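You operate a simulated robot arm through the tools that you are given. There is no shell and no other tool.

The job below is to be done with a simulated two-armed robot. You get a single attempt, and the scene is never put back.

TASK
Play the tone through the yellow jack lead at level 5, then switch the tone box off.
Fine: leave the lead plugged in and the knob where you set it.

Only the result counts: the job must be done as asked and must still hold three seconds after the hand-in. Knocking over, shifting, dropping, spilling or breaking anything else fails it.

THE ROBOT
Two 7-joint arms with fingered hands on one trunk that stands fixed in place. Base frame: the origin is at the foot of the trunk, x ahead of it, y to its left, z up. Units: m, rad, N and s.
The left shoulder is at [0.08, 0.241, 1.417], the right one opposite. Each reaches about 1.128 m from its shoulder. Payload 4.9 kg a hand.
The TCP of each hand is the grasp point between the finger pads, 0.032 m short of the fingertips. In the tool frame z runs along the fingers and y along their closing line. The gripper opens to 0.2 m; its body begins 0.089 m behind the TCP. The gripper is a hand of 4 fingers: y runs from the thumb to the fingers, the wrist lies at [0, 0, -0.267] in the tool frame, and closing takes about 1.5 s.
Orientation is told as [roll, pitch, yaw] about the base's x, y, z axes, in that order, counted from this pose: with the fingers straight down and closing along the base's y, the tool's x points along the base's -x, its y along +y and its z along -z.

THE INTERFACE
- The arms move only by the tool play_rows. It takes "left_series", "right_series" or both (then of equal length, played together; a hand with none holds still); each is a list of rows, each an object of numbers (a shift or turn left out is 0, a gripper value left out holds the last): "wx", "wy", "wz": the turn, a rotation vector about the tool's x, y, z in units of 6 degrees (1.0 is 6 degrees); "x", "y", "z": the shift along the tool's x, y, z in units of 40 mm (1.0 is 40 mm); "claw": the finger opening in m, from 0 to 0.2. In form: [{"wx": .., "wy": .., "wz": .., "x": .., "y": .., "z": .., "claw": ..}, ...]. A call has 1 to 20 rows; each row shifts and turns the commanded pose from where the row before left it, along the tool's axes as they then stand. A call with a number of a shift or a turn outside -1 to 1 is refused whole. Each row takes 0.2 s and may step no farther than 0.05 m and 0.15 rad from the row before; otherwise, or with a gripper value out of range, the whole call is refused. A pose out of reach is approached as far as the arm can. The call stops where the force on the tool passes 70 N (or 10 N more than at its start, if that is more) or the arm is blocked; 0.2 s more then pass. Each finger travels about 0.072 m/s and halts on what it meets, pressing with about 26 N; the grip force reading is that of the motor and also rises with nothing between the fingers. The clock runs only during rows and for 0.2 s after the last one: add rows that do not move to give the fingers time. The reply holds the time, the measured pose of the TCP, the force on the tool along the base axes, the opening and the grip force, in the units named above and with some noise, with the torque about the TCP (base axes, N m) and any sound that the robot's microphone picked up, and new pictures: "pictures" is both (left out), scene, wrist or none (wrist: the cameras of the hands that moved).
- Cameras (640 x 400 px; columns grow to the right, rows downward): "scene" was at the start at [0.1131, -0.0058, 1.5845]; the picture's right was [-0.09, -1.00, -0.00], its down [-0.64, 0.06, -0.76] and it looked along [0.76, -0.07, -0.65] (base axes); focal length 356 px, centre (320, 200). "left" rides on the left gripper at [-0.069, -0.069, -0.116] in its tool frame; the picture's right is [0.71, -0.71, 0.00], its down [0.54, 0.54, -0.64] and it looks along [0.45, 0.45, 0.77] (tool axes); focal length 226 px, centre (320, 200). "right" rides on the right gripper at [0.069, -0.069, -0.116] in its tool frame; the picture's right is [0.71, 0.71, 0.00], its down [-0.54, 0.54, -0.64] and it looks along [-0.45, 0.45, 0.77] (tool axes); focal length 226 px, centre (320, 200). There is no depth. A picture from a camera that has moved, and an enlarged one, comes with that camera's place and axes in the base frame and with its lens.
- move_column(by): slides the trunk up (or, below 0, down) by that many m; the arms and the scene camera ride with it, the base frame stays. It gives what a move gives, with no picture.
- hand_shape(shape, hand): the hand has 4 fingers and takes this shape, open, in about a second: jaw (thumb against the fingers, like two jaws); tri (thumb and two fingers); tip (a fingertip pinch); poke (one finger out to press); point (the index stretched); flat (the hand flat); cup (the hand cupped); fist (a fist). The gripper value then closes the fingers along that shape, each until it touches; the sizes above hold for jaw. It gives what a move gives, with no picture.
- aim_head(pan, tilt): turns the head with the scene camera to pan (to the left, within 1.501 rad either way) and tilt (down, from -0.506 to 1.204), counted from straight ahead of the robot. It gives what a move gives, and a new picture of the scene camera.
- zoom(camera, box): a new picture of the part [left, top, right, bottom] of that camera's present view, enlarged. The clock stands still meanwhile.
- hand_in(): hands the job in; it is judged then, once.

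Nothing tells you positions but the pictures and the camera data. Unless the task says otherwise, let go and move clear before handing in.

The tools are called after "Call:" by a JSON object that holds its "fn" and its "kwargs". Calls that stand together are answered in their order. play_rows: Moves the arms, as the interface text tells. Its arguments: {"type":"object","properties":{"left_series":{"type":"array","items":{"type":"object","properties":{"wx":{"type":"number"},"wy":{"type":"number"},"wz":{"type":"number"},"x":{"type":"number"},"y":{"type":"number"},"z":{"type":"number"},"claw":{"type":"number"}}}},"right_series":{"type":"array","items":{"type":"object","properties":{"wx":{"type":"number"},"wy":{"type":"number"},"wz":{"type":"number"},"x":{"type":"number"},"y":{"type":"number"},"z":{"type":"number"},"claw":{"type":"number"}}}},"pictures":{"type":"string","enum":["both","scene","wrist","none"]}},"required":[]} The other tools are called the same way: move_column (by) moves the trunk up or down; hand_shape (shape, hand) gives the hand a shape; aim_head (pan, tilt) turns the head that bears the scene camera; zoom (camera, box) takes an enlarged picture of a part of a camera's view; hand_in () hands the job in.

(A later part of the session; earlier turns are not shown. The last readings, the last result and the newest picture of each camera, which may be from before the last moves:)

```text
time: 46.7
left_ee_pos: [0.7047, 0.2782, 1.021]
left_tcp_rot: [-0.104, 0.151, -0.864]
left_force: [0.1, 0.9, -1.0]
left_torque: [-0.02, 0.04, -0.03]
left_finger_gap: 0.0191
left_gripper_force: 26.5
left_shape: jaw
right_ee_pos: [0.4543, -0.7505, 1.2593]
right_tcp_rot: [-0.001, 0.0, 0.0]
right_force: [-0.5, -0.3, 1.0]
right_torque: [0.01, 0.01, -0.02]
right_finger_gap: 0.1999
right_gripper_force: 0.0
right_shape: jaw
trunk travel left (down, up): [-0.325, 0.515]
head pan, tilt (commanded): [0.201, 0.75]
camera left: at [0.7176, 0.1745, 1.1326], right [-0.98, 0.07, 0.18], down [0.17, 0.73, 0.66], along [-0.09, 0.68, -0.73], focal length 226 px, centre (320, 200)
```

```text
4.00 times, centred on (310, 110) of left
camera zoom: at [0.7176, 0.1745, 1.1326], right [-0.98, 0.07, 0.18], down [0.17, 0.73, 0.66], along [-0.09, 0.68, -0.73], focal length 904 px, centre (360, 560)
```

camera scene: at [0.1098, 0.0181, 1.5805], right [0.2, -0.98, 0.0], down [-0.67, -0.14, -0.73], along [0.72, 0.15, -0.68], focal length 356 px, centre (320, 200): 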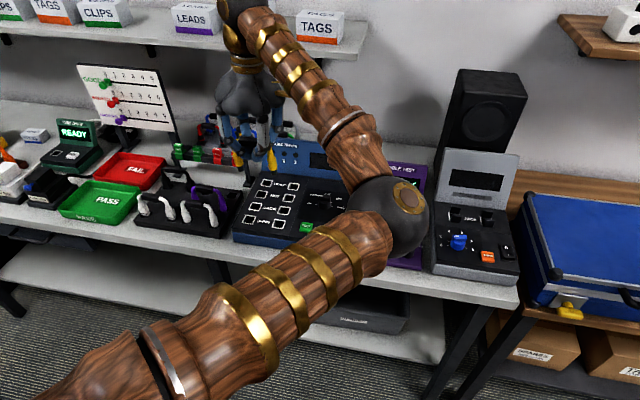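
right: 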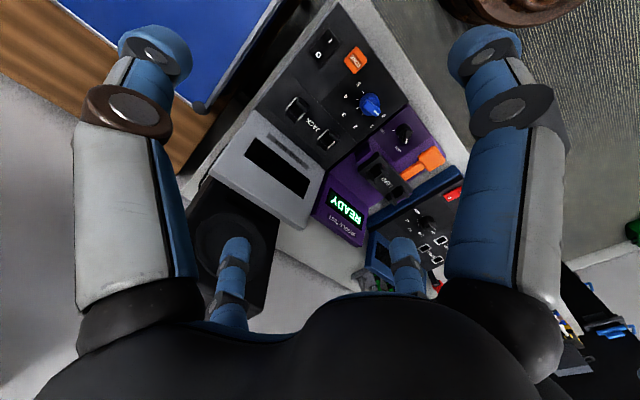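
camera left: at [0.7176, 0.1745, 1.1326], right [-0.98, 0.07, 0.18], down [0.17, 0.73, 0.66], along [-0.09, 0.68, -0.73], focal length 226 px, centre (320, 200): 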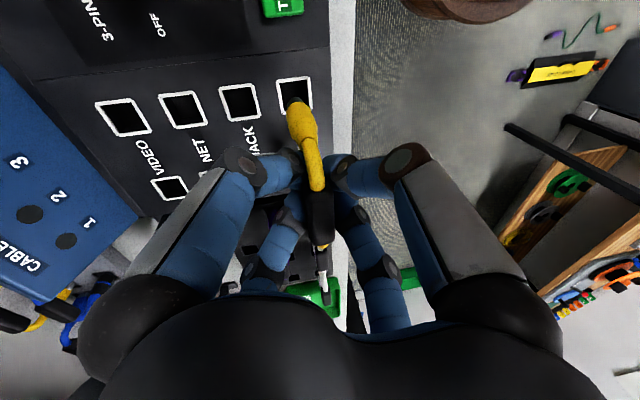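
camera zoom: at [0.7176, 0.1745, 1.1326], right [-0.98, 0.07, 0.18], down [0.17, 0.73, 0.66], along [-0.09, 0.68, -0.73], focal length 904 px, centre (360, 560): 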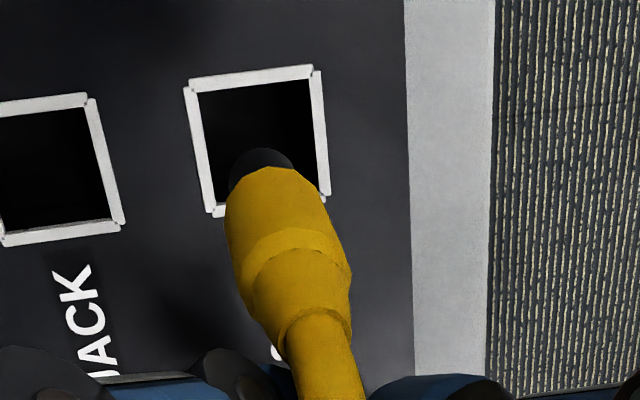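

Both tips are within about 1-2 mm of the socket centres. I'll make that small correction and lower gently to seat the plugs, watching the force.

Call:
{"fn": "play_rows", "kwargs": {"left_series": [{"x": 0.036, "y": -0.011, "z": 0.006}, {"x": -0.03, "y": 0.021, "z": 0.197}, {"x": -0.03, "y": 0.021, "z": 0.197}, {"x": -0.03, "y": 0.021, "z": 0.197}, {"x": -0.03, "y": 0.021, "z": 0.197}, {}], "pictures": "wrist"}}

Call:
{"fn": "zoom", "kwargs": {"camera": "scene", "box": [235, 150, 315, 235]}}

Call:
{"fn": "zoom", "kwargs": {"camera": "left", "box": [250, 60, 370, 160]}}

```text
time: 48.1
left_ee_pos: [0.7015, 0.2793, 0.9893]
left_tcp_rot: [-0.101, 0.152, -0.866]
left_force: [-0.8, -0.2, -1.7]
left_torque: [0.01, -0.01, -0.01]
left_finger_gap: 0.0192
left_gripper_force: 26.2
left_shape: jaw
right_ee_pos: [0.4525, -0.7497, 1.2588]
right_tcp_rot: [0.0, 0.0, 0.0]
right_force: [-0.1, -0.3, 0.1]
right_torque: [0.02, -0.02, -0.03]
right_finger_gap: 0.1998
right_gripper_force: 0.1
right_shape: jaw
trunk travel left (down, up): [-0.325, 0.515]
head pan, tilt (commanded): [0.201, 0.75]
camera left: at [0.7164, 0.1756, 1.1], right [-0.98, 0.07, 0.18], down [0.17, 0.73, 0.66], along [-0.09, 0.68, -0.73], focal length 226 px, centre (320, 200)
```

left: 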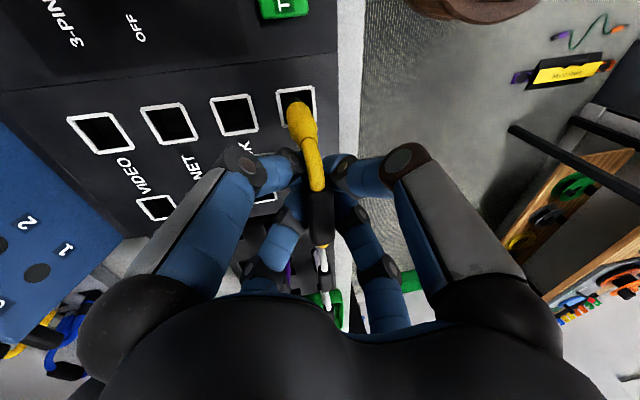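

```text
4.71 times, centred on (275, 192) of scene
camera zoom: at [0.1095, 0.0178, 1.5805], right [0.2, -0.98, 0.0], down [-0.67, -0.14, -0.73], along [0.72, 0.15, -0.68], focal length 1675 px, centre (532, 235)
```

zoom: 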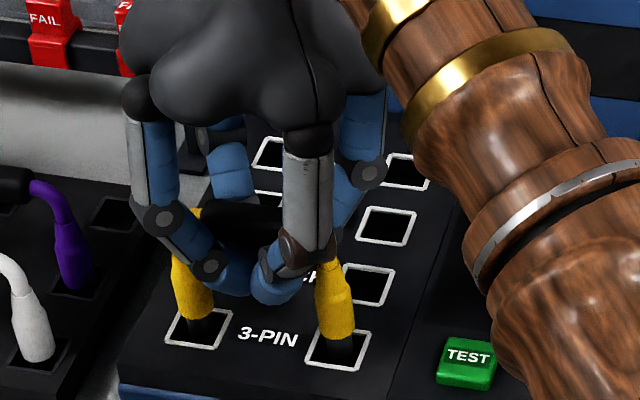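

```text
4.00 times, centred on (310, 110) of left
camera zoom: at [0.7164, 0.1756, 1.1], right [-0.98, 0.07, 0.18], down [0.17, 0.73, 0.66], along [-0.09, 0.68, -0.73], focal length 904 px, centre (360, 560)
```

zoom: 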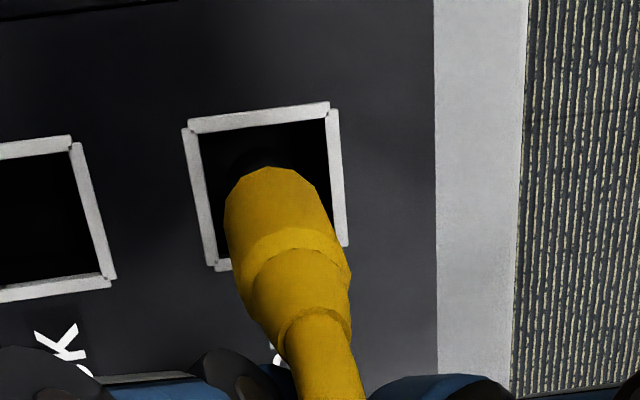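

Both tips are in the holes with no force yet. I'll continue down in small steps to seat.

Call:
{"fn": "play_rows", "kwargs": {"left_series": [{"x": -0.015, "y": 0.01, "z": 0.1}, {"x": -0.015, "y": 0.01, "z": 0.1}, {"x": -0.015, "y": 0.01, "z": 0.1}, {}], "pictures": "wrist"}}

Call:
{"fn": "zoom", "kwargs": {"camera": "scene", "box": [235, 150, 315, 235]}}

```text
time: 49.1
left_ee_pos: [0.7018, 0.2777, 0.9775]
left_tcp_rot: [-0.103, 0.151, -0.866]
left_force: [0.2, 0.0, -0.9]
left_torque: [0.0, -0.02, -0.01]
left_finger_gap: 0.0196
left_gripper_force: 25.8
left_shape: jaw
right_ee_pos: [0.4538, -0.7489, 1.2592]
right_tcp_rot: [-0.001, 0.001, -0.001]
right_force: [-0.2, -0.3, 0.8]
right_torque: [-0.02, 0.0, -0.03]
right_finger_gap: 0.1997
right_gripper_force: 0.1
right_shape: jaw
trunk travel left (down, up): [-0.325, 0.515]
head pan, tilt (commanded): [0.201, 0.75]
camera left: at [0.7163, 0.1755, 1.088], right [-0.98, 0.07, 0.18], down [0.17, 0.73, 0.66], along [-0.09, 0.68, -0.73], focal length 226 px, centre (320, 200)
```

left: 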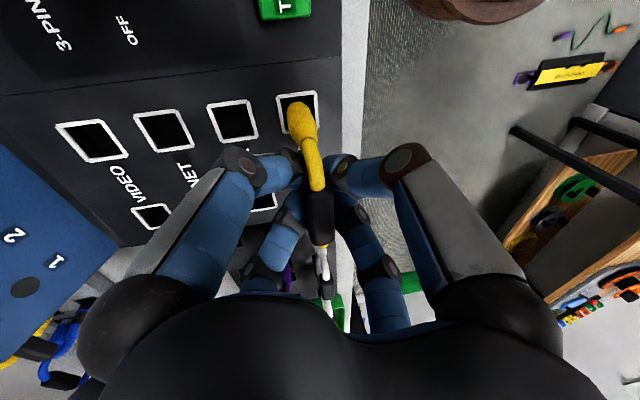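

```text
4.71 times, centred on (275, 192) of scene
camera zoom: at [0.1097, 0.0179, 1.5805], right [0.2, -0.98, 0.0], down [-0.67, -0.14, -0.73], along [0.72, 0.15, -0.68], focal length 1675 px, centre (532, 235)
```

zoom: 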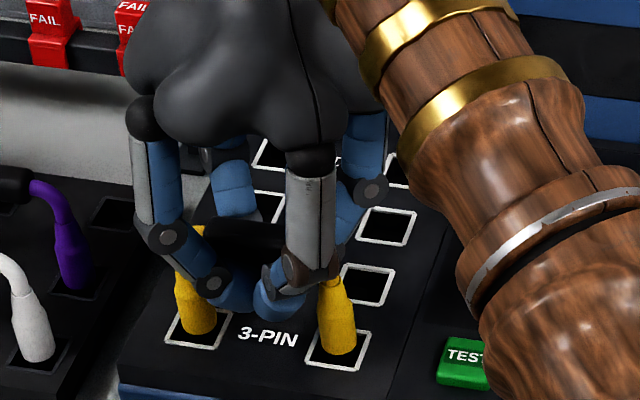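

The plug bodies are just at the panel surface. A few more millimetres, looking for the bottom-out force.

Call:
{"fn": "play_rows", "kwargs": {"left_series": [{"x": -0.011, "y": 0.008, "z": 0.075}, {"x": -0.011, "y": 0.008, "z": 0.075}, {}], "pictures": "none"}}

Call:
{"fn": "zoom", "kwargs": {"camera": "scene", "box": [235, 150, 315, 235]}}

Call:
{"fn": "zoom", "kwargs": {"camera": "left", "box": [250, 60, 390, 260]}}

```text
time: 49.9
left_ee_pos: [0.7025, 0.2785, 0.9719]
left_tcp_rot: [-0.103, 0.153, -0.865]
left_force: [0.2, -0.6, 0.2]
left_torque: [0.01, 0.01, -0.04]
left_finger_gap: 0.0191
left_gripper_force: 26.2
left_shape: jaw
right_ee_pos: [0.4512, -0.7493, 1.2574]
right_tcp_rot: [0.0, 0.0, 0.001]
right_force: [-0.1, -0.3, 0.5]
right_torque: [0.02, 0.0, 0.02]
right_finger_gap: 0.1996
right_gripper_force: 0.0
right_shape: jaw
trunk travel left (down, up): [-0.325, 0.515]
head pan, tilt (commanded): [0.201, 0.75]
```

```text
4.71 times, centred on (275, 192) of scene
camera zoom: at [0.1095, 0.0178, 1.5805], right [0.2, -0.98, 0.0], down [-0.67, -0.14, -0.73], along [0.72, 0.15, -0.68], focal length 1675 px, centre (532, 235)
```

zoom: 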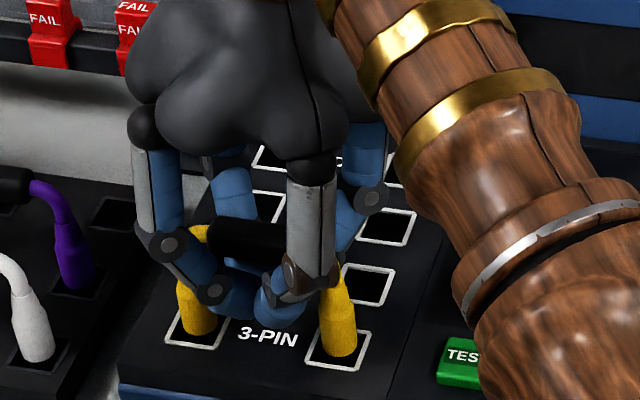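

```text
2.00 times, centred on (320, 160) of left
camera zoom: at [0.7164, 0.1757, 1.0825], right [-0.98, 0.07, 0.18], down [0.17, 0.73, 0.66], along [-0.09, 0.68, -0.73], focal length 452 px, centre (320, 280)
```

zoom: 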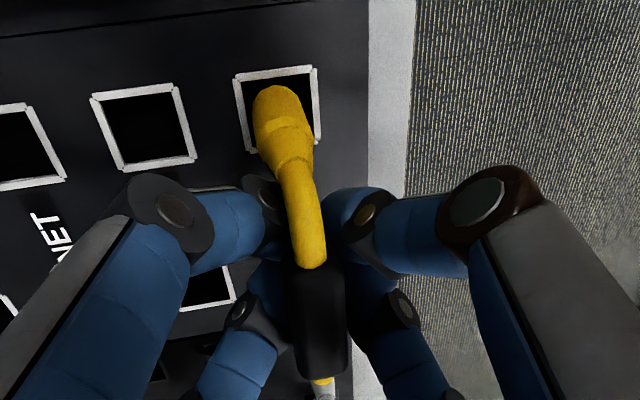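

The lead has seated: the plugs stopped and the hand is now slightly lower on the bar with the weight off. I'll open the fingers to release and look.

Call:
{"fn": "play_rows", "kwargs": {"left_series": [{"claw": 0.07}, {}, {}, {}, {}, {}], "pictures": "wrist"}}

Call:
{"fn": "zoom", "kwargs": {"camera": "scene", "box": [235, 150, 315, 235]}}

```text
time: 51.3
left_ee_pos: [0.7034, 0.2774, 0.9722]
left_tcp_rot: [-0.104, 0.151, -0.864]
left_force: [-0.6, 0.4, -0.2]
left_torque: [-0.02, 0.04, 0.0]
left_finger_gap: 0.0693
left_gripper_force: 0.0
left_shape: jaw
right_ee_pos: [0.4529, -0.7497, 1.2582]
right_tcp_rot: [0.0, 0.001, 0.001]
right_force: [-0.4, -0.4, 0.4]
right_torque: [0.01, -0.01, -0.02]
right_finger_gap: 0.1998
right_gripper_force: 0.1
right_shape: jaw
trunk travel left (down, up): [-0.325, 0.515]
head pan, tilt (commanded): [0.201, 0.75]
camera left: at [0.7166, 0.1756, 1.0824], right [-0.98, 0.07, 0.18], down [0.17, 0.73, 0.66], along [-0.09, 0.68, -0.73], focal length 226 px, centre (320, 200)
```

left: 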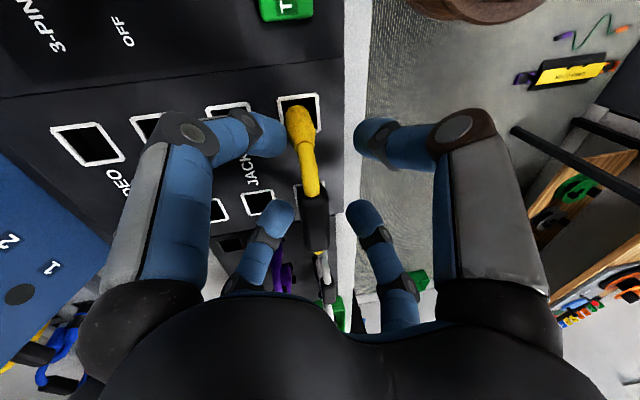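

```text
4.71 times, centred on (275, 192) of scene
camera zoom: at [0.1099, 0.0177, 1.5805], right [0.2, -0.98, 0.0], down [-0.67, -0.14, -0.73], along [0.72, 0.15, -0.68], focal length 1675 px, centre (532, 235)
```

zoom: 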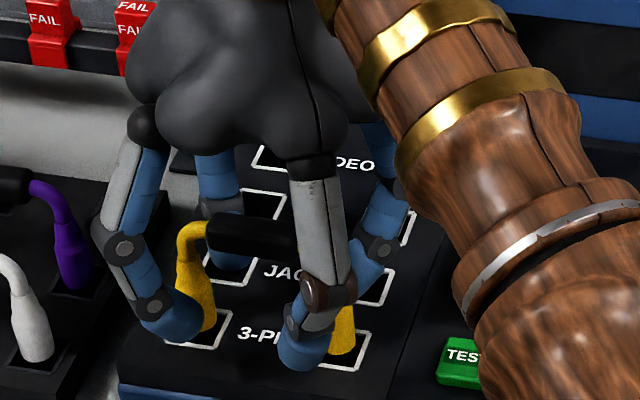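

The lead stands free in the 3-PIN sockets with the fingers open around it. I'll back the left hand off straight along its own axis.

Call:
{"fn": "play_rows", "kwargs": {"left_series": [{"z": -0.2}, {"z": -0.4}, {"z": -0.5}, {"z": -0.6}, {"z": -0.6}, {"z": -0.7}, {}], "pictures": "wrist"}}

Call:
{"fn": "zoom", "kwargs": {"camera": "scene", "box": [235, 150, 315, 235]}}

```text
time: 52.9
left_ee_pos: [0.7248, 0.2745, 1.089]
left_tcp_rot: [-0.103, 0.151, -0.865]
left_force: [-0.1, -0.4, 0.3]
left_torque: [0.02, -0.02, -0.02]
left_finger_gap: 0.0699
left_gripper_force: 0.1
left_shape: jaw
right_ee_pos: [0.4525, -0.7491, 1.2596]
right_tcp_rot: [0.0, -0.001, -0.001]
right_force: [0.1, 0.2, -0.8]
right_torque: [-0.01, 0.0, 0.02]
right_finger_gap: 0.2
right_gripper_force: 0.0
right_shape: jaw
trunk travel left (down, up): [-0.325, 0.515]
head pan, tilt (commanded): [0.201, 0.75]
camera left: at [0.7381, 0.1717, 1.2003], right [-0.98, 0.07, 0.18], down [0.17, 0.73, 0.66], along [-0.09, 0.68, -0.73], focal length 226 px, centre (320, 200)
```

left: 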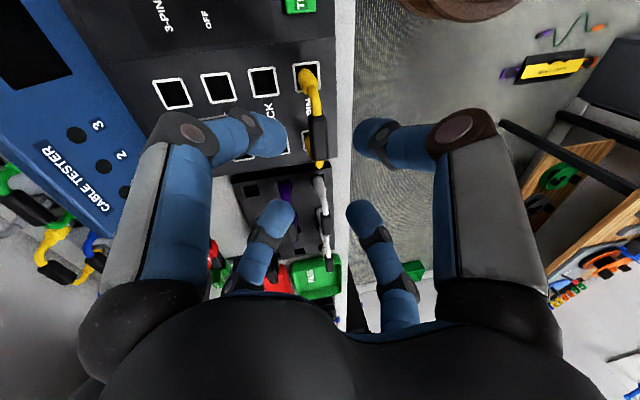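

```text
4.71 times, centred on (275, 192) of scene
camera zoom: at [0.1099, 0.018, 1.5805], right [0.2, -0.98, 0.0], down [-0.67, -0.14, -0.73], along [0.72, 0.15, -0.68], focal length 1675 px, centre (532, 235)
```

zoom: 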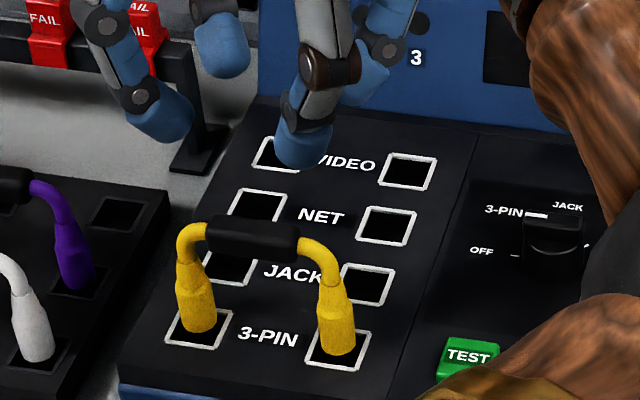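

The lead stands securely in the cable tester. Now I'll retreat the left arm up and to the left so the right arm can come across.

Call:
{"fn": "play_rows", "kwargs": {"left_series": [{"x": 0.34, "y": -0.33, "z": -0.867}, {"x": 0.34, "y": -0.33, "z": -0.867}, {"x": 0.34, "y": -0.33, "z": -0.867}, {"x": 0.34, "y": -0.33, "z": -0.867}, {"x": 0.983, "y": 0.326}, {"x": 0.983, "y": 0.326}, {"x": 0.983, "y": 0.326}, {"x": 0.983, "y": 0.326}, {"x": 0.983, "y": 0.326}, {"x": 0.983, "y": 0.326}, {"x": 0.983, "y": 0.326}, {"x": 0.983, "y": 0.326}, {"x": 0.983, "y": 0.326}, {"x": 0.983, "y": 0.326}, {"x": 0.983, "y": 0.326}, {}], "pictures": "scene"}}

```text
time: 56.3
left_ee_pos: [0.5026, 0.6921, 1.2912]
left_tcp_rot: [-0.101, 0.152, -0.867]
left_force: [0.2, -0.4, -0.4]
left_torque: [0.01, -0.01, -0.02]
left_finger_gap: 0.0695
left_gripper_force: 0.1
left_shape: jaw
right_ee_pos: [0.4528, -0.75, 1.2581]
right_tcp_rot: [0.001, -0.001, -0.001]
right_force: [-0.5, 0.5, 0.6]
right_torque: [0.04, -0.02, 0.02]
right_finger_gap: 0.2001
right_gripper_force: 0.0
right_shape: jaw
trunk travel left (down, up): [-0.325, 0.515]
head pan, tilt (commanded): [0.201, 0.75]
camera scene: at [0.1099, 0.0168, 1.5805], right [0.2, -0.98, 0.0], down [-0.67, -0.14, -0.73], along [0.72, 0.15, -0.68], focal length 356 px, centre (320, 200)
```

scene: 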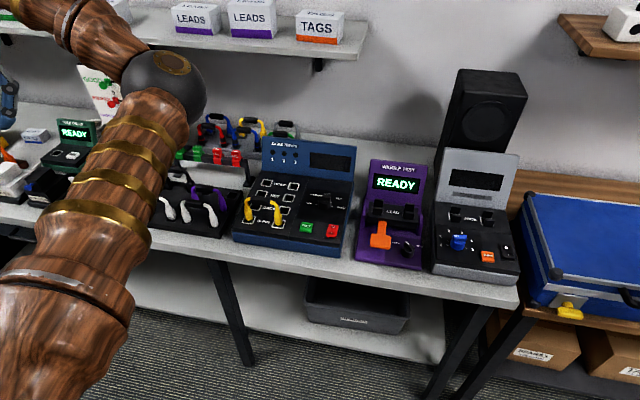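

The lead and boxes are clearly visible now, but the left elbow still hangs over the tester area. Let me look left to see whether the left arm can be stretched out that way.

Call:
{"fn": "aim_head", "kwargs": {"pan": 1.2, "tilt": 0.5}}

```text
time: 57.6
left_ee_pos: [0.5034, 0.6925, 1.2909]
left_tcp_rot: [-0.103, 0.152, -0.865]
left_force: [0.4, -0.6, 0.5]
left_torque: [-0.04, 0.0, 0.02]
left_finger_gap: 0.0698
left_gripper_force: 0.1
left_shape: jaw
right_ee_pos: [0.4529, -0.7511, 1.2582]
right_tcp_rot: [0.001, 0.0, 0.001]
right_force: [0.2, 0.0, -0.6]
right_torque: [0.01, 0.0, -0.01]
right_finger_gap: 0.1999
right_gripper_force: 0.1
right_shape: jaw
trunk travel left (down, up): [-0.325, 0.515]
head pan, tilt (commanded): [1.201, 0.499]
camera scene: at [0.0614, 0.086, 1.6025], right [0.93, -0.36, 0.0], down [-0.17, -0.45, -0.88], along [0.32, 0.82, -0.48], focal length 356 px, centre (320, 200)
```

scene: 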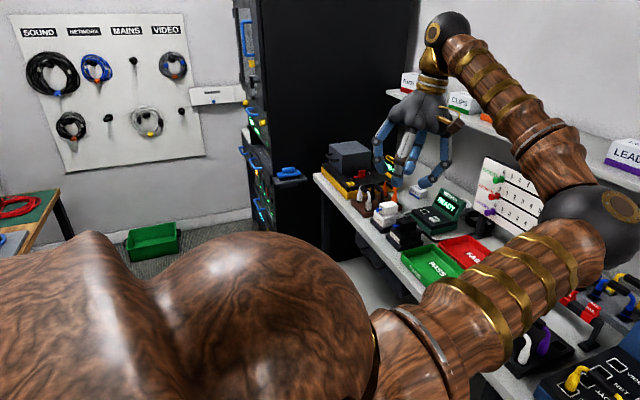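

There is a wall board with labelled samples (SOUND, NETWORK, MAINS, VIDEO). I'll zoom in on it, as it may show how each plug type looks.

Call:
{"fn": "zoom", "kwargs": {"camera": "scene", "box": [5, 10, 215, 175]}}

Call:
{"fn": "zoom", "kwargs": {"camera": "scene", "box": [15, 20, 110, 150]}}

Call:
{"fn": "zoom", "kwargs": {"camera": "scene", "box": [230, 20, 330, 260]}}

```text
2.42 times, centred on (110, 92) of scene
camera zoom: at [0.0614, 0.086, 1.6025], right [0.93, -0.36, 0.0], down [-0.17, -0.45, -0.88], along [0.32, 0.82, -0.48], focal length 863 px, centre (829, 461)
```

zoom: 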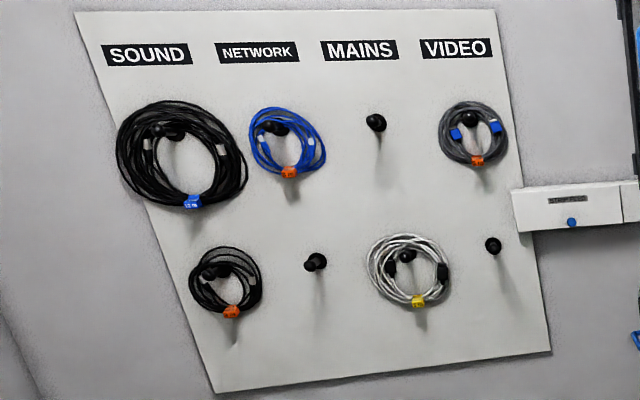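

```text
3.08 times, centred on (62, 85) of scene
camera zoom: at [0.0614, 0.086, 1.6025], right [0.93, -0.36, 0.0], down [-0.17, -0.45, -0.88], along [0.32, 0.82, -0.48], focal length 1095 px, centre (1112, 554)
```

zoom: 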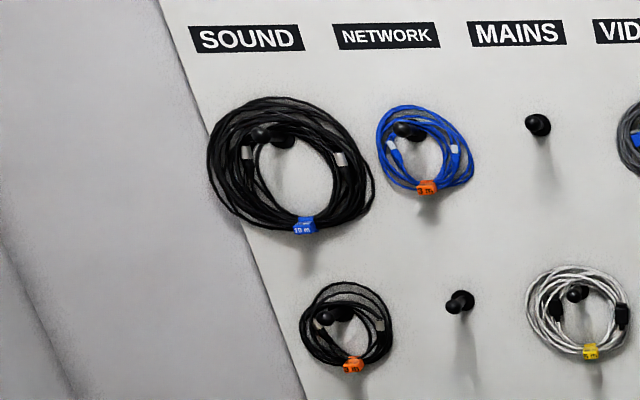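

```text
1.67 times, centred on (280, 140) of scene
camera zoom: at [0.0614, 0.086, 1.6025], right [0.93, -0.36, 0.0], down [-0.17, -0.45, -0.88], along [0.32, 0.82, -0.48], focal length 593 px, centre (387, 300)
```

zoom: 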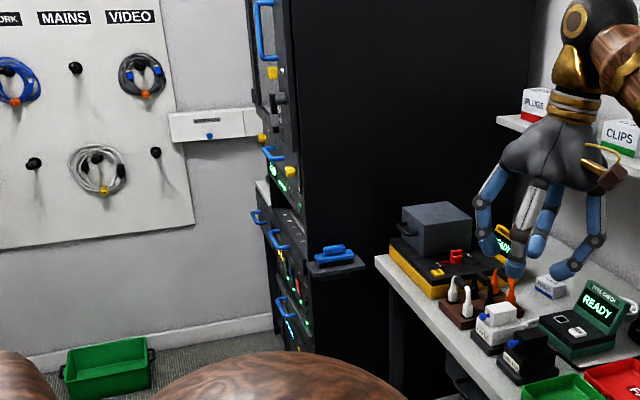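

The board doesn't contradict my reading of the plug types. The left side is free, so I'll stretch the left arm further out to the left to clear its elbow from the tester.

Call:
{"fn": "play_rows", "kwargs": {"left_series": [{"x": 0.885, "y": 0.119, "z": 0.122}, {"x": 0.885, "y": 0.119, "z": 0.122}, {"x": 0.885, "y": 0.119, "z": 0.122}, {"x": 0.885, "y": 0.119, "z": 0.122}, {"x": 0.885, "y": 0.119, "z": 0.122}, {"x": 0.885, "y": 0.119, "z": 0.122}, {"x": 0.885, "y": 0.119, "z": 0.122}, {"x": 0.885, "y": 0.119, "z": 0.122}, {"x": 0.885, "y": 0.119, "z": 0.122}, {"x": 0.885, "y": 0.119, "z": 0.122}, {}], "pictures": "scene"}}

Call:
{"fn": "aim_head", "kwargs": {"pan": 0.15, "tilt": 0.7}}

Call:
{"fn": "zoom", "kwargs": {"camera": "scene", "box": [170, 90, 300, 180]}}

```text
time: 60.0
left_ee_pos: [0.3046, 0.9918, 1.292]
left_tcp_rot: [-0.102, 0.154, -0.866]
left_force: [0.5, -0.5, 0.3]
left_torque: [-0.02, 0.01, 0.01]
left_finger_gap: 0.0696
left_gripper_force: 0.0
left_shape: jaw
right_ee_pos: [0.4543, -0.7499, 1.2579]
right_tcp_rot: [0.0, 0.003, 0.001]
right_force: [-0.3, 0.1, -0.2]
right_torque: [-0.01, 0.04, -0.03]
right_finger_gap: 0.1999
right_gripper_force: 0.0
right_shape: jaw
trunk travel left (down, up): [-0.325, 0.515]
head pan, tilt (commanded): [1.201, 0.499]
camera scene: at [0.0623, 0.0855, 1.6025], right [0.93, -0.36, 0.0], down [-0.17, -0.45, -0.88], along [0.32, 0.82, -0.48], focal length 356 px, centre (320, 200)
```

scene: 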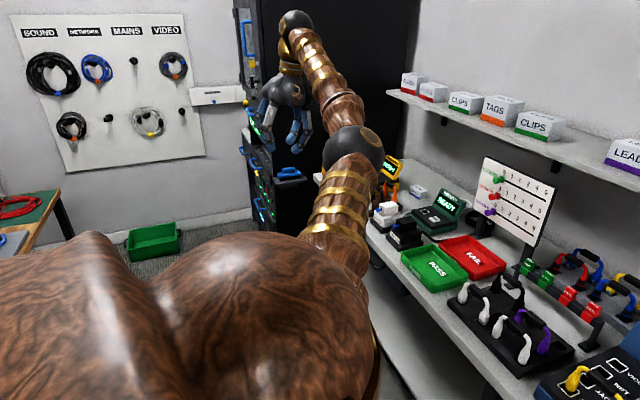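

```text
time: 61.3
left_ee_pos: [0.3039, 0.9931, 1.2923]
left_tcp_rot: [-0.102, 0.151, -0.865]
left_force: [0.5, 0.3, 0.3]
left_torque: [-0.01, -0.02, 0.01]
left_finger_gap: 0.07
left_gripper_force: 0.0
left_shape: jaw
right_ee_pos: [0.453, -0.7495, 1.2579]
right_tcp_rot: [-0.001, -0.002, 0.001]
right_force: [0.5, 0.1, 0.4]
right_torque: [0.0, 0.02, 0.02]
right_finger_gap: 0.2
right_gripper_force: 0.1
right_shape: jaw
trunk travel left (down, up): [-0.325, 0.515]
head pan, tilt (commanded): [0.15, 0.7]
camera scene: at [0.1124, 0.0142, 1.5848], right [0.15, -0.99, 0.0], down [-0.64, -0.1, -0.76], along [0.76, 0.12, -0.64], focal length 356 px, centre (320, 200)
```

scene: 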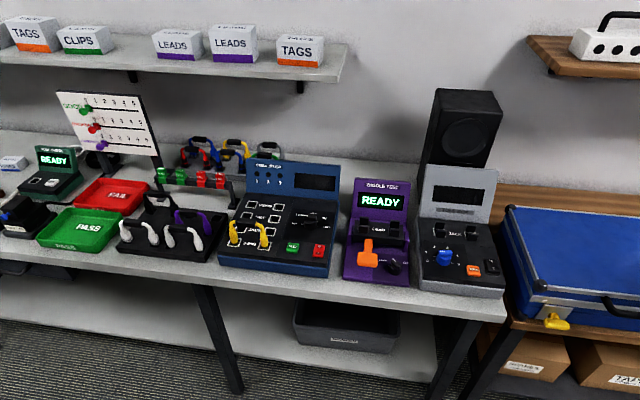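

```text
4.44 times, centred on (235, 135) of scene
camera zoom: at [0.1124, 0.0142, 1.5848], right [0.15, -0.99, 0.0], down [-0.64, -0.1, -0.76], along [0.76, 0.12, -0.64], focal length 1582 px, centre (698, 489)
```

zoom: 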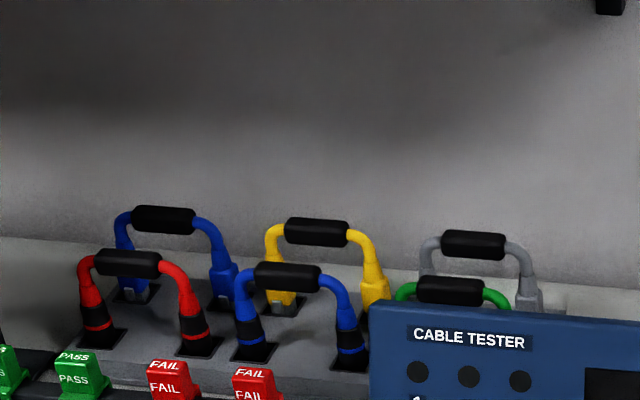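

The bench is fully visible and undisturbed, with the yellow lead standing in the tester. Now I'll bring the right hand in toward the middle, turn it +45° and narrow its fingers.

Call:
{"fn": "play_rows", "kwargs": {"right_series": [{"x": -0.306, "y": 0.9375, "z": -0.042, "claw": 0.068}, {"x": -0.306, "y": 0.9375, "z": -0.042}, {"x": -0.306, "y": 0.9375, "z": -0.042}, {"x": -0.306, "y": 0.9375, "z": -0.042}, {"x": -0.306, "y": 0.9375, "z": -0.042}, {"x": -0.306, "y": 0.9375, "z": -0.042}, {"x": -0.306, "y": 0.9375, "z": -0.042}, {"x": -0.306, "y": 0.9375, "z": -0.042}, {"x": -0.306, "y": 0.9375, "z": -0.042}, {"x": -0.306, "y": 0.9375, "z": -0.042}, {"x": -0.306, "y": 0.9375, "z": -0.042}, {"x": -0.306, "y": 0.9375, "z": -0.042}, {"wz": -0.9375}, {"wz": -0.9375}, {"wz": -0.9375}, {"wz": -0.9375}, {"wz": -0.9375}, {"wz": -0.9375}, {"wz": -0.9375}, {"wz": -0.9375}], "pictures": "both"}}

```text
time: 65.5
left_ee_pos: [0.3035, 0.9936, 1.291]
left_tcp_rot: [-0.104, 0.151, -0.865]
left_force: [-0.2, 0.4, -0.2]
left_torque: [0.01, 0.01, -0.02]
left_finger_gap: 0.0702
left_gripper_force: 0.0
left_shape: jaw
right_ee_pos: [0.6, -0.2968, 1.2786]
right_tcp_rot: [0.002, 0.0, 0.787]
right_force: [1.0, -0.8, -1.0]
right_torque: [0.03, -0.03, 0.02]
right_finger_gap: 0.0684
right_gripper_force: 0.1
right_shape: jaw
trunk travel left (down, up): [-0.325, 0.515]
head pan, tilt (commanded): [0.15, 0.7]
camera scene: at [0.1124, 0.0144, 1.5847], right [0.15, -0.99, 0.0], down [-0.64, -0.1, -0.76], along [0.76, 0.11, -0.64], focal length 356 px, centre (320, 200)
camera right: at [0.5999, -0.3954, 1.3947], right [-1.0, 0.0, 0.0], down [0.0, 0.77, 0.64], along [0.0, 0.64, -0.77], focal length 226 px, centre (320, 200)
```

scene: 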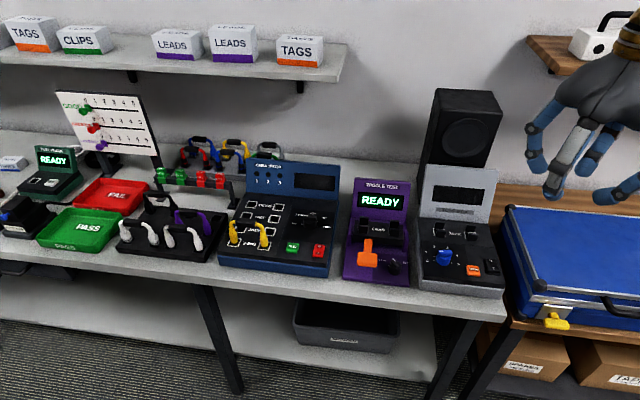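
right: 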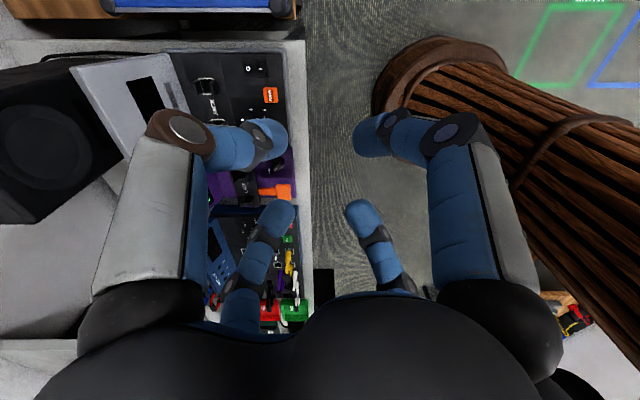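

Now I'll move the right hand across to above the lead at z≈1.13.

Call:
{"fn": "play_rows", "kwargs": {"right_series": [{"x": -0.867, "y": 0.601, "z": 0.266}, {"x": -0.867, "y": 0.601, "z": 0.266}, {"x": -0.867, "y": 0.601, "z": 0.266}, {"x": -0.867, "y": 0.601, "z": 0.266}, {"x": -0.867, "y": 0.601, "z": 0.266}, {"x": -0.867, "y": 0.601, "z": 0.266}, {"x": -0.867, "y": 0.601, "z": 0.266}, {"x": -0.867, "y": 0.601, "z": 0.266}, {"x": -0.867, "y": 0.601, "z": 0.266}, {"x": -0.867, "y": 0.601, "z": 0.266}, {"x": -0.867, "y": 0.601, "z": 0.266}, {"x": -0.867, "y": 0.601, "z": 0.266}, {"x": -0.867, "y": 0.601, "z": 0.266}, {"x": -0.867, "y": 0.601, "z": 0.266}, {}], "pictures": "both"}}

Call:
{"fn": "zoom", "kwargs": {"camera": "right", "box": [240, 60, 400, 260]}}

```text
time: 68.7
left_ee_pos: [0.3047, 0.9925, 1.2913]
left_tcp_rot: [-0.101, 0.155, -0.865]
left_force: [0.0, 0.1, 0.5]
left_torque: [0.03, 0.02, 0.04]
left_finger_gap: 0.0698
left_gripper_force: 0.1
left_shape: jaw
right_ee_pos: [0.7067, 0.2818, 1.1314]
right_tcp_rot: [0.002, 0.001, 0.784]
right_force: [0.0, -0.3, 0.8]
right_torque: [0.04, 0.01, 0.0]
right_finger_gap: 0.0682
right_gripper_force: 0.0
right_shape: jaw
trunk travel left (down, up): [-0.325, 0.515]
head pan, tilt (commanded): [0.15, 0.7]
camera scene: at [0.1127, 0.0132, 1.5847], right [0.15, -0.99, 0.0], down [-0.64, -0.1, -0.76], along [0.76, 0.11, -0.64], focal length 356 px, centre (320, 200)
camera right: at [0.7062, 0.1844, 1.2465], right [-1.0, 0.0, 0.0], down [0.0, 0.77, 0.64], along [0.0, 0.64, -0.77], focal length 226 px, centre (320, 200)
```

scene: 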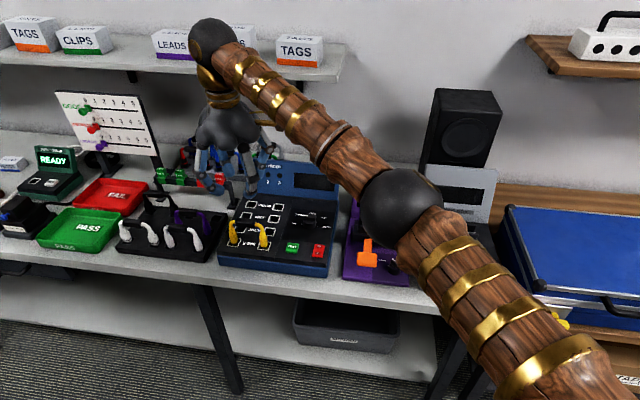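
right: 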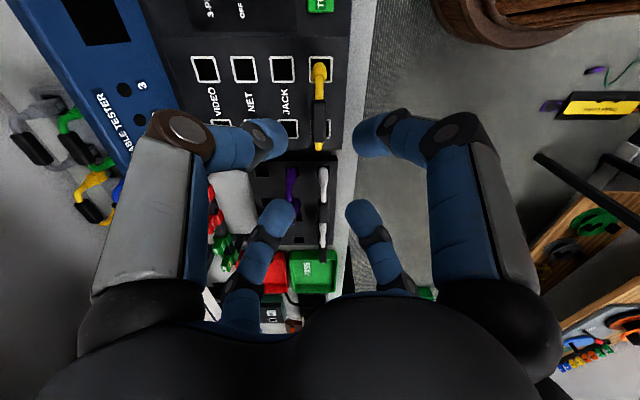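

```text
2.00 times, centred on (320, 160) of right
camera zoom: at [0.7062, 0.1844, 1.2465], right [-1.0, 0.0, 0.0], down [0.0, 0.77, 0.64], along [0.0, 0.64, -0.77], focal length 452 px, centre (320, 280)
```

zoom: 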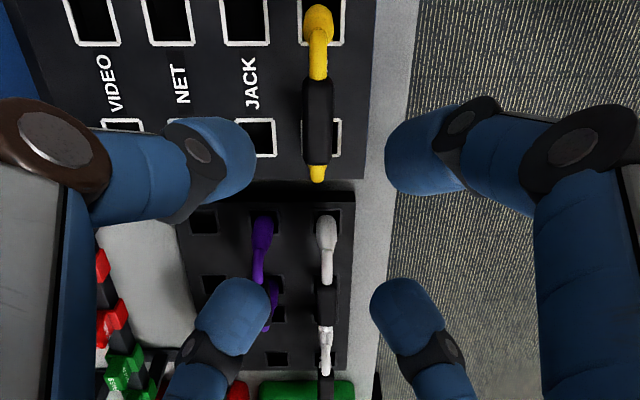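

Reach is fine. The bar is at about (0.708, 0.2856), so I'll correct by a few millimetres and descend in two stages.

Call:
{"fn": "play_rows", "kwargs": {"right_series": [{"x": -0.095, "y": 0.03}, {"z": 0.5}, {"z": 0.5}, {"z": 0.5}, {"z": 0.5}, {"z": 0.5}, {}], "pictures": "wrist"}}

Call:
{"fn": "zoom", "kwargs": {"camera": "right", "box": [240, 60, 400, 260]}}

Call:
{"fn": "zoom", "kwargs": {"camera": "scene", "box": [170, 120, 330, 270]}}

```text
time: 70.3
left_ee_pos: [0.3047, 0.9939, 1.2901]
left_tcp_rot: [-0.103, 0.151, -0.866]
left_force: [-0.6, -0.2, -0.3]
left_torque: [0.01, -0.01, -0.01]
left_finger_gap: 0.0699
left_gripper_force: 0.0
left_shape: jaw
right_ee_pos: [0.7077, 0.2875, 1.031]
right_tcp_rot: [0.0, 0.0, 0.784]
right_force: [-0.5, 0.0, 0.8]
right_torque: [0.02, 0.02, 0.02]
right_finger_gap: 0.0685
right_gripper_force: 0.1
right_shape: jaw
trunk travel left (down, up): [-0.325, 0.515]
head pan, tilt (commanded): [0.15, 0.7]
camera right: at [0.7078, 0.1886, 1.1466], right [-1.0, 0.0, 0.0], down [0.0, 0.77, 0.64], along [0.0, 0.64, -0.77], focal length 226 px, centre (320, 200)
```

right: 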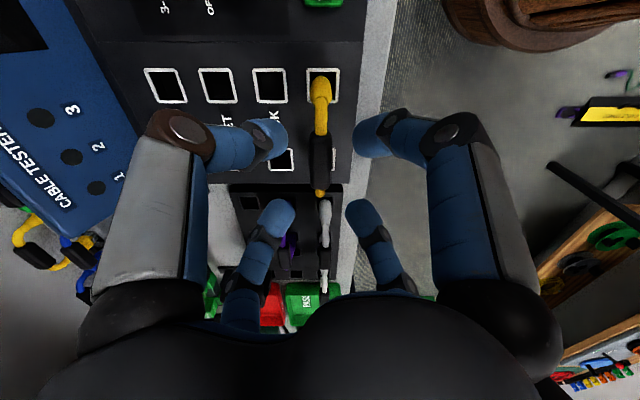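

```text
2.00 times, centred on (320, 160) of right
camera zoom: at [0.7078, 0.1886, 1.1466], right [-1.0, 0.0, 0.0], down [0.0, 0.77, 0.64], along [0.0, 0.64, -0.77], focal length 452 px, centre (320, 280)
```

zoom: 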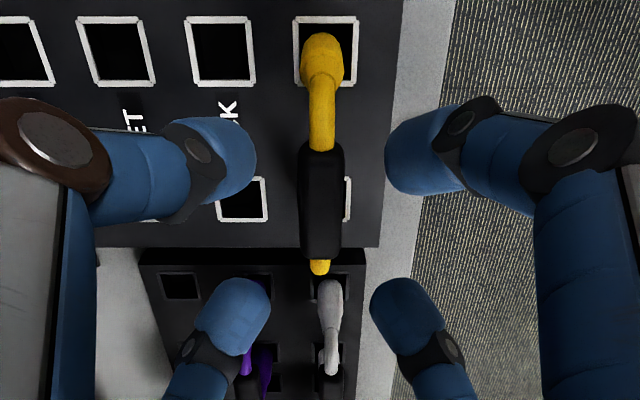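

```text
2.67 times, centred on (250, 195) of scene
camera zoom: at [0.1121, 0.0148, 1.5848], right [0.15, -0.99, 0.0], down [-0.64, -0.1, -0.76], along [0.76, 0.11, -0.64], focal length 949 px, centre (507, 213)
```

zoom: 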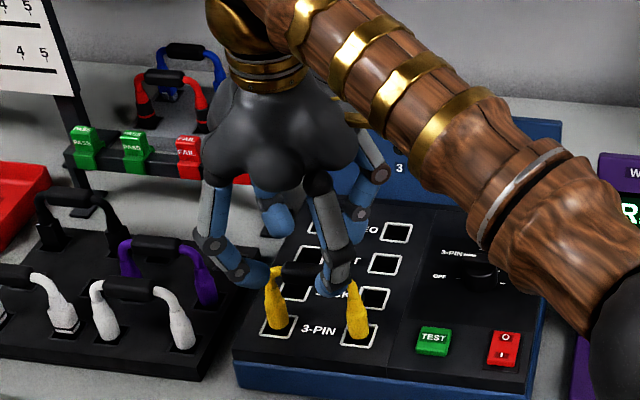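

Well centred. I'll descend the remaining 55 mm and close on the bar.

Call:
{"fn": "play_rows", "kwargs": {"right_series": [{"z": 0.35}, {"z": 0.35}, {"z": 0.35}, {"z": 0.325}, {}, {"claw": 0.0}, {}, {}, {}, {}, {}, {}, {}], "pictures": "wrist"}}

Call:
{"fn": "zoom", "kwargs": {"camera": "right", "box": [240, 60, 400, 260]}}

Call:
{"fn": "zoom", "kwargs": {"camera": "scene", "box": [200, 150, 300, 260]}}

```text
time: 73.1
left_ee_pos: [0.3029, 0.9932, 1.2895]
left_tcp_rot: [-0.102, 0.152, -0.866]
left_force: [-1.0, 0.4, -0.7]
left_torque: [0.01, 0.0, 0.01]
left_finger_gap: 0.0696
left_gripper_force: 0.0
left_shape: jaw
right_ee_pos: [0.707, 0.2856, 0.9767]
right_tcp_rot: [-0.001, 0.001, 0.785]
right_force: [0.7, 0.4, 0.3]
right_torque: [-0.02, 0.02, 0.04]
right_finger_gap: 0.0
right_gripper_force: 25.8
right_shape: jaw
trunk travel left (down, up): [-0.325, 0.515]
head pan, tilt (commanded): [0.15, 0.7]
camera right: at [0.7081, 0.1876, 1.0914], right [-1.0, 0.0, 0.0], down [0.0, 0.77, 0.64], along [0.0, 0.64, -0.77], focal length 226 px, centre (320, 200)
```

right: 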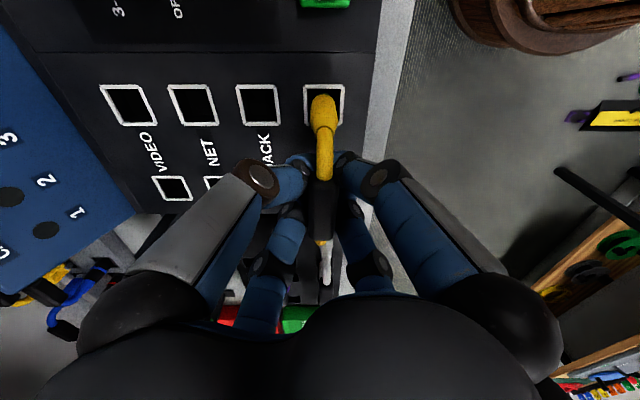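

```text
2.00 times, centred on (320, 160) of right
camera zoom: at [0.7081, 0.1876, 1.0914], right [-1.0, 0.0, 0.0], down [0.0, 0.77, 0.64], along [0.0, 0.64, -0.77], focal length 452 px, centre (320, 280)
```

zoom: 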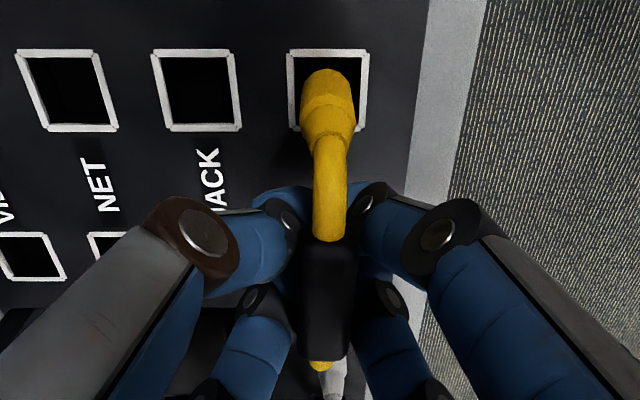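

```text
3.64 times, centred on (250, 205) of scene
camera zoom: at [0.1125, 0.0148, 1.5847], right [0.15, -0.99, 0.0], down [-0.64, -0.1, -0.76], along [0.76, 0.11, -0.64], focal length 1294 px, centre (574, 182)
```

zoom: 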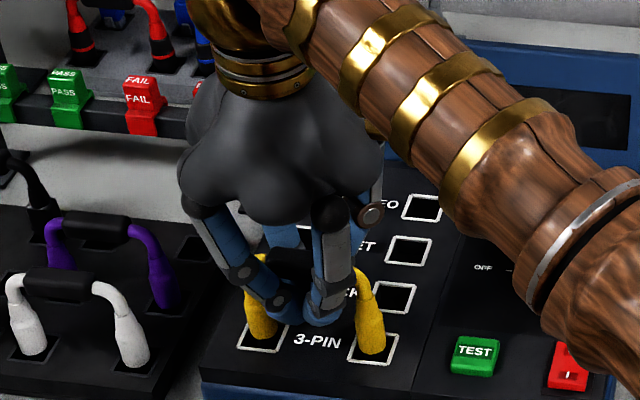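

The right fingers have closed fully beneath the bar, caging it. I'll lift slowly a little and see how the lead rides.

Call:
{"fn": "play_rows", "kwargs": {"right_series": [{"z": -0.1}, {"z": -0.2}, {"z": -0.2}, {"z": -0.25}, {"z": -0.25}, {}, {}], "pictures": "wrist"}}

Call:
{"fn": "zoom", "kwargs": {"camera": "right", "box": [240, 60, 400, 260]}}

Call:
{"fn": "zoom", "kwargs": {"camera": "scene", "box": [200, 150, 300, 260]}}

```text
time: 74.7
left_ee_pos: [0.3036, 0.9937, 1.2903]
left_tcp_rot: [-0.104, 0.153, -0.865]
left_force: [0.0, 0.7, 0.6]
left_torque: [0.04, 0.01, -0.03]
left_finger_gap: 0.0698
left_gripper_force: 0.0
left_shape: jaw
right_ee_pos: [0.7074, 0.2859, 1.0159]
right_tcp_rot: [0.0, 0.001, 0.785]
right_force: [-0.5, 0.3, -1.8]
right_torque: [0.02, 0.02, 0.01]
right_finger_gap: 0.0
right_gripper_force: 25.9
right_shape: jaw
trunk travel left (down, up): [-0.325, 0.515]
head pan, tilt (commanded): [0.15, 0.7]
camera right: at [0.7078, 0.1887, 1.1314], right [-1.0, 0.0, 0.0], down [0.0, 0.77, 0.64], along [0.0, 0.64, -0.77], focal length 226 px, centre (320, 200)
```

right: 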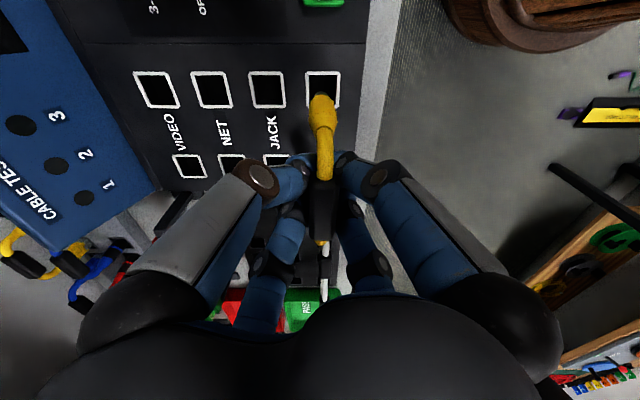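

```text
2.00 times, centred on (320, 160) of right
camera zoom: at [0.7078, 0.1887, 1.1314], right [-1.0, 0.0, 0.0], down [0.0, 0.77, 0.64], along [0.0, 0.64, -0.77], focal length 452 px, centre (320, 280)
```

zoom: 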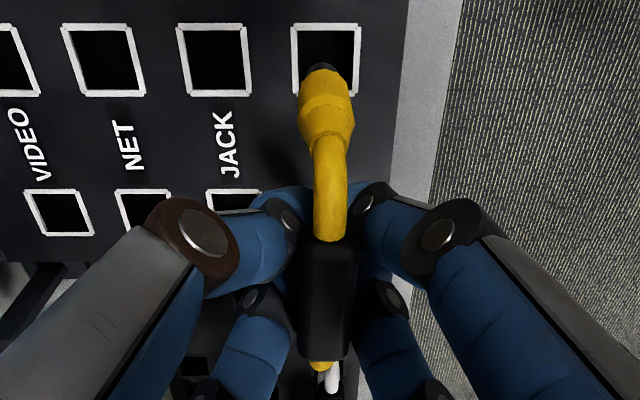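

```text
3.64 times, centred on (250, 205) of scene
camera zoom: at [0.1125, 0.0148, 1.5847], right [0.15, -0.99, 0.0], down [-0.64, -0.1, -0.76], along [0.76, 0.11, -0.64], focal length 1294 px, centre (574, 182)
```

zoom: 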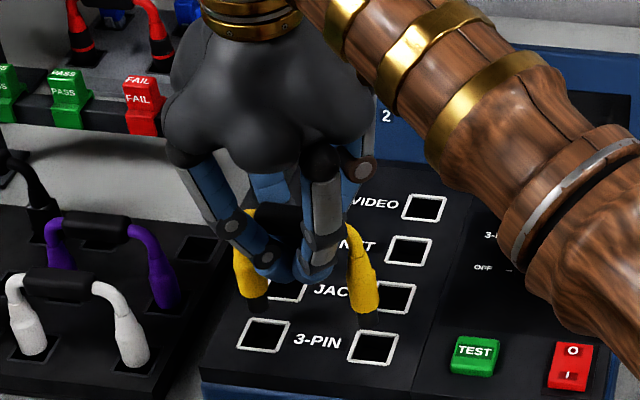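

The lead rides firmly and hangs straight: tips about 81 mm below the TCP and centred. I'll lift it well clear, then carry it smoothly over to above the tone box's JACK sockets at about (0.820, -0.240).

Call:
{"fn": "play_rows", "kwargs": {"right_series": [{"z": -0.2}, {"z": -0.4}, {"z": -0.55}, {"z": -0.6}, {"z": -0.6}, {"z": -0.55}, {"z": -0.3}, {"z": -0.15}, {}], "pictures": "none"}}

Call:
{"fn": "play_rows", "kwargs": {"right_series": [{"x": 0.1076, "y": -0.1663}, {"x": 0.215, "y": -0.3326}, {"x": 0.3227, "y": -0.499}, {"x": 0.4303, "y": -0.6653}, {"x": 0.4303, "y": -0.6653}, {"x": 0.4303, "y": -0.6653}, {"x": 0.4303, "y": -0.6653}, {"x": 0.4303, "y": -0.6653}, {"x": 0.4303, "y": -0.6653}, {"x": 0.4303, "y": -0.6653}, {"x": 0.4303, "y": -0.6653}, {"x": 0.4303, "y": -0.6653}, {"x": 0.4303, "y": -0.6653}, {"x": 0.4303, "y": -0.6653}, {"x": 0.4303, "y": -0.6653}, {"x": 0.4303, "y": -0.6653}, {"x": 0.4303, "y": -0.6653}, {"x": 0.3227, "y": -0.499}, {"x": 0.215, "y": -0.3326}, {"x": 0.1076, "y": -0.1663}], "pictures": "wrist"}}

Call:
{"fn": "aim_head", "kwargs": {"pan": -0.25, "tilt": 0.7}}

```text
time: 76.7
left_ee_pos: [0.3037, 0.9935, 1.2919]
left_tcp_rot: [-0.104, 0.151, -0.865]
left_force: [0.1, -0.1, 0.3]
left_torque: [0.03, 0.01, -0.02]
left_finger_gap: 0.0698
left_gripper_force: 0.0
left_shape: jaw
right_ee_pos: [0.7087, 0.2867, 1.1491]
right_tcp_rot: [-0.002, 0.002, 0.785]
right_force: [0.0, -0.1, -0.8]
right_torque: [-0.02, -0.02, 0.0]
right_finger_gap: 0.0002
right_gripper_force: 25.6
right_shape: jaw
trunk travel left (down, up): [-0.325, 0.515]
head pan, tilt (commanded): [0.15, 0.7]
```

```text
time: 80.9
left_ee_pos: [0.3044, 0.9928, 1.2911]
left_tcp_rot: [-0.103, 0.152, -0.868]
left_force: [-0.8, -0.7, 0.3]
left_torque: [0.0, -0.02, -0.02]
left_finger_gap: 0.0698
left_gripper_force: 0.0
left_shape: jaw
right_ee_pos: [0.8223, -0.2416, 1.1512]
right_tcp_rot: [0.001, 0.0, 0.784]
right_force: [0.1, 0.4, -1.5]
right_torque: [0.01, 0.01, 0.01]
right_finger_gap: 0.0
right_gripper_force: 25.8
right_shape: jaw
trunk travel left (down, up): [-0.325, 0.515]
head pan, tilt (commanded): [0.15, 0.7]
camera right: at [0.8211, -0.3395, 1.2666], right [-1.0, 0.0, 0.0], down [0.0, 0.77, 0.64], along [0.0, 0.64, -0.77], focal length 226 px, centre (320, 200)
```

right: 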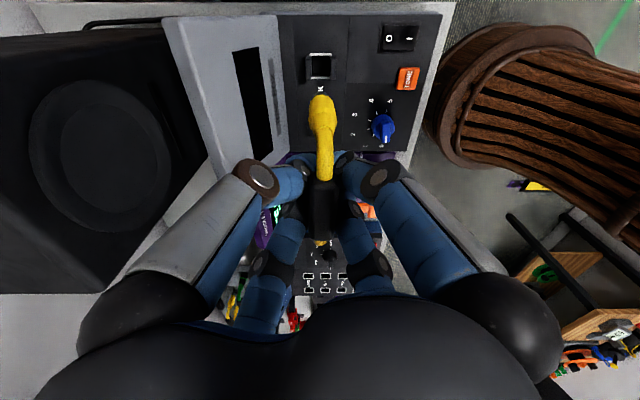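

```text
time: 81.7
left_ee_pos: [0.3044, 0.9929, 1.2913]
left_tcp_rot: [-0.102, 0.152, -0.864]
left_force: [0.3, 0.3, -0.3]
left_torque: [-0.03, 0.0, -0.01]
left_finger_gap: 0.0698
left_gripper_force: 0.0
left_shape: jaw
right_ee_pos: [0.8216, -0.2413, 1.1511]
right_tcp_rot: [0.0, -0.001, 0.784]
right_force: [-0.1, -0.6, -0.3]
right_torque: [0.0, 0.02, 0.0]
right_finger_gap: 0.0
right_gripper_force: 25.7
right_shape: jaw
trunk travel left (down, up): [-0.325, 0.515]
head pan, tilt (commanded): [-0.25, 0.7]
camera scene: at [0.1109, -0.0191, 1.5847], right [-0.25, -0.97, 0.0], down [-0.62, 0.16, -0.76], along [0.74, -0.19, -0.64], focal length 356 px, centre (320, 200)
```

scene: 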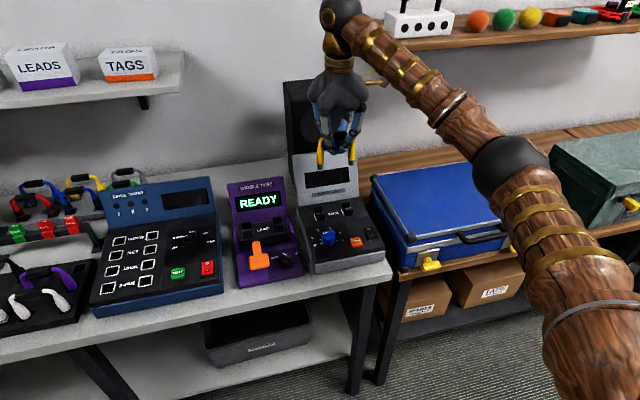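

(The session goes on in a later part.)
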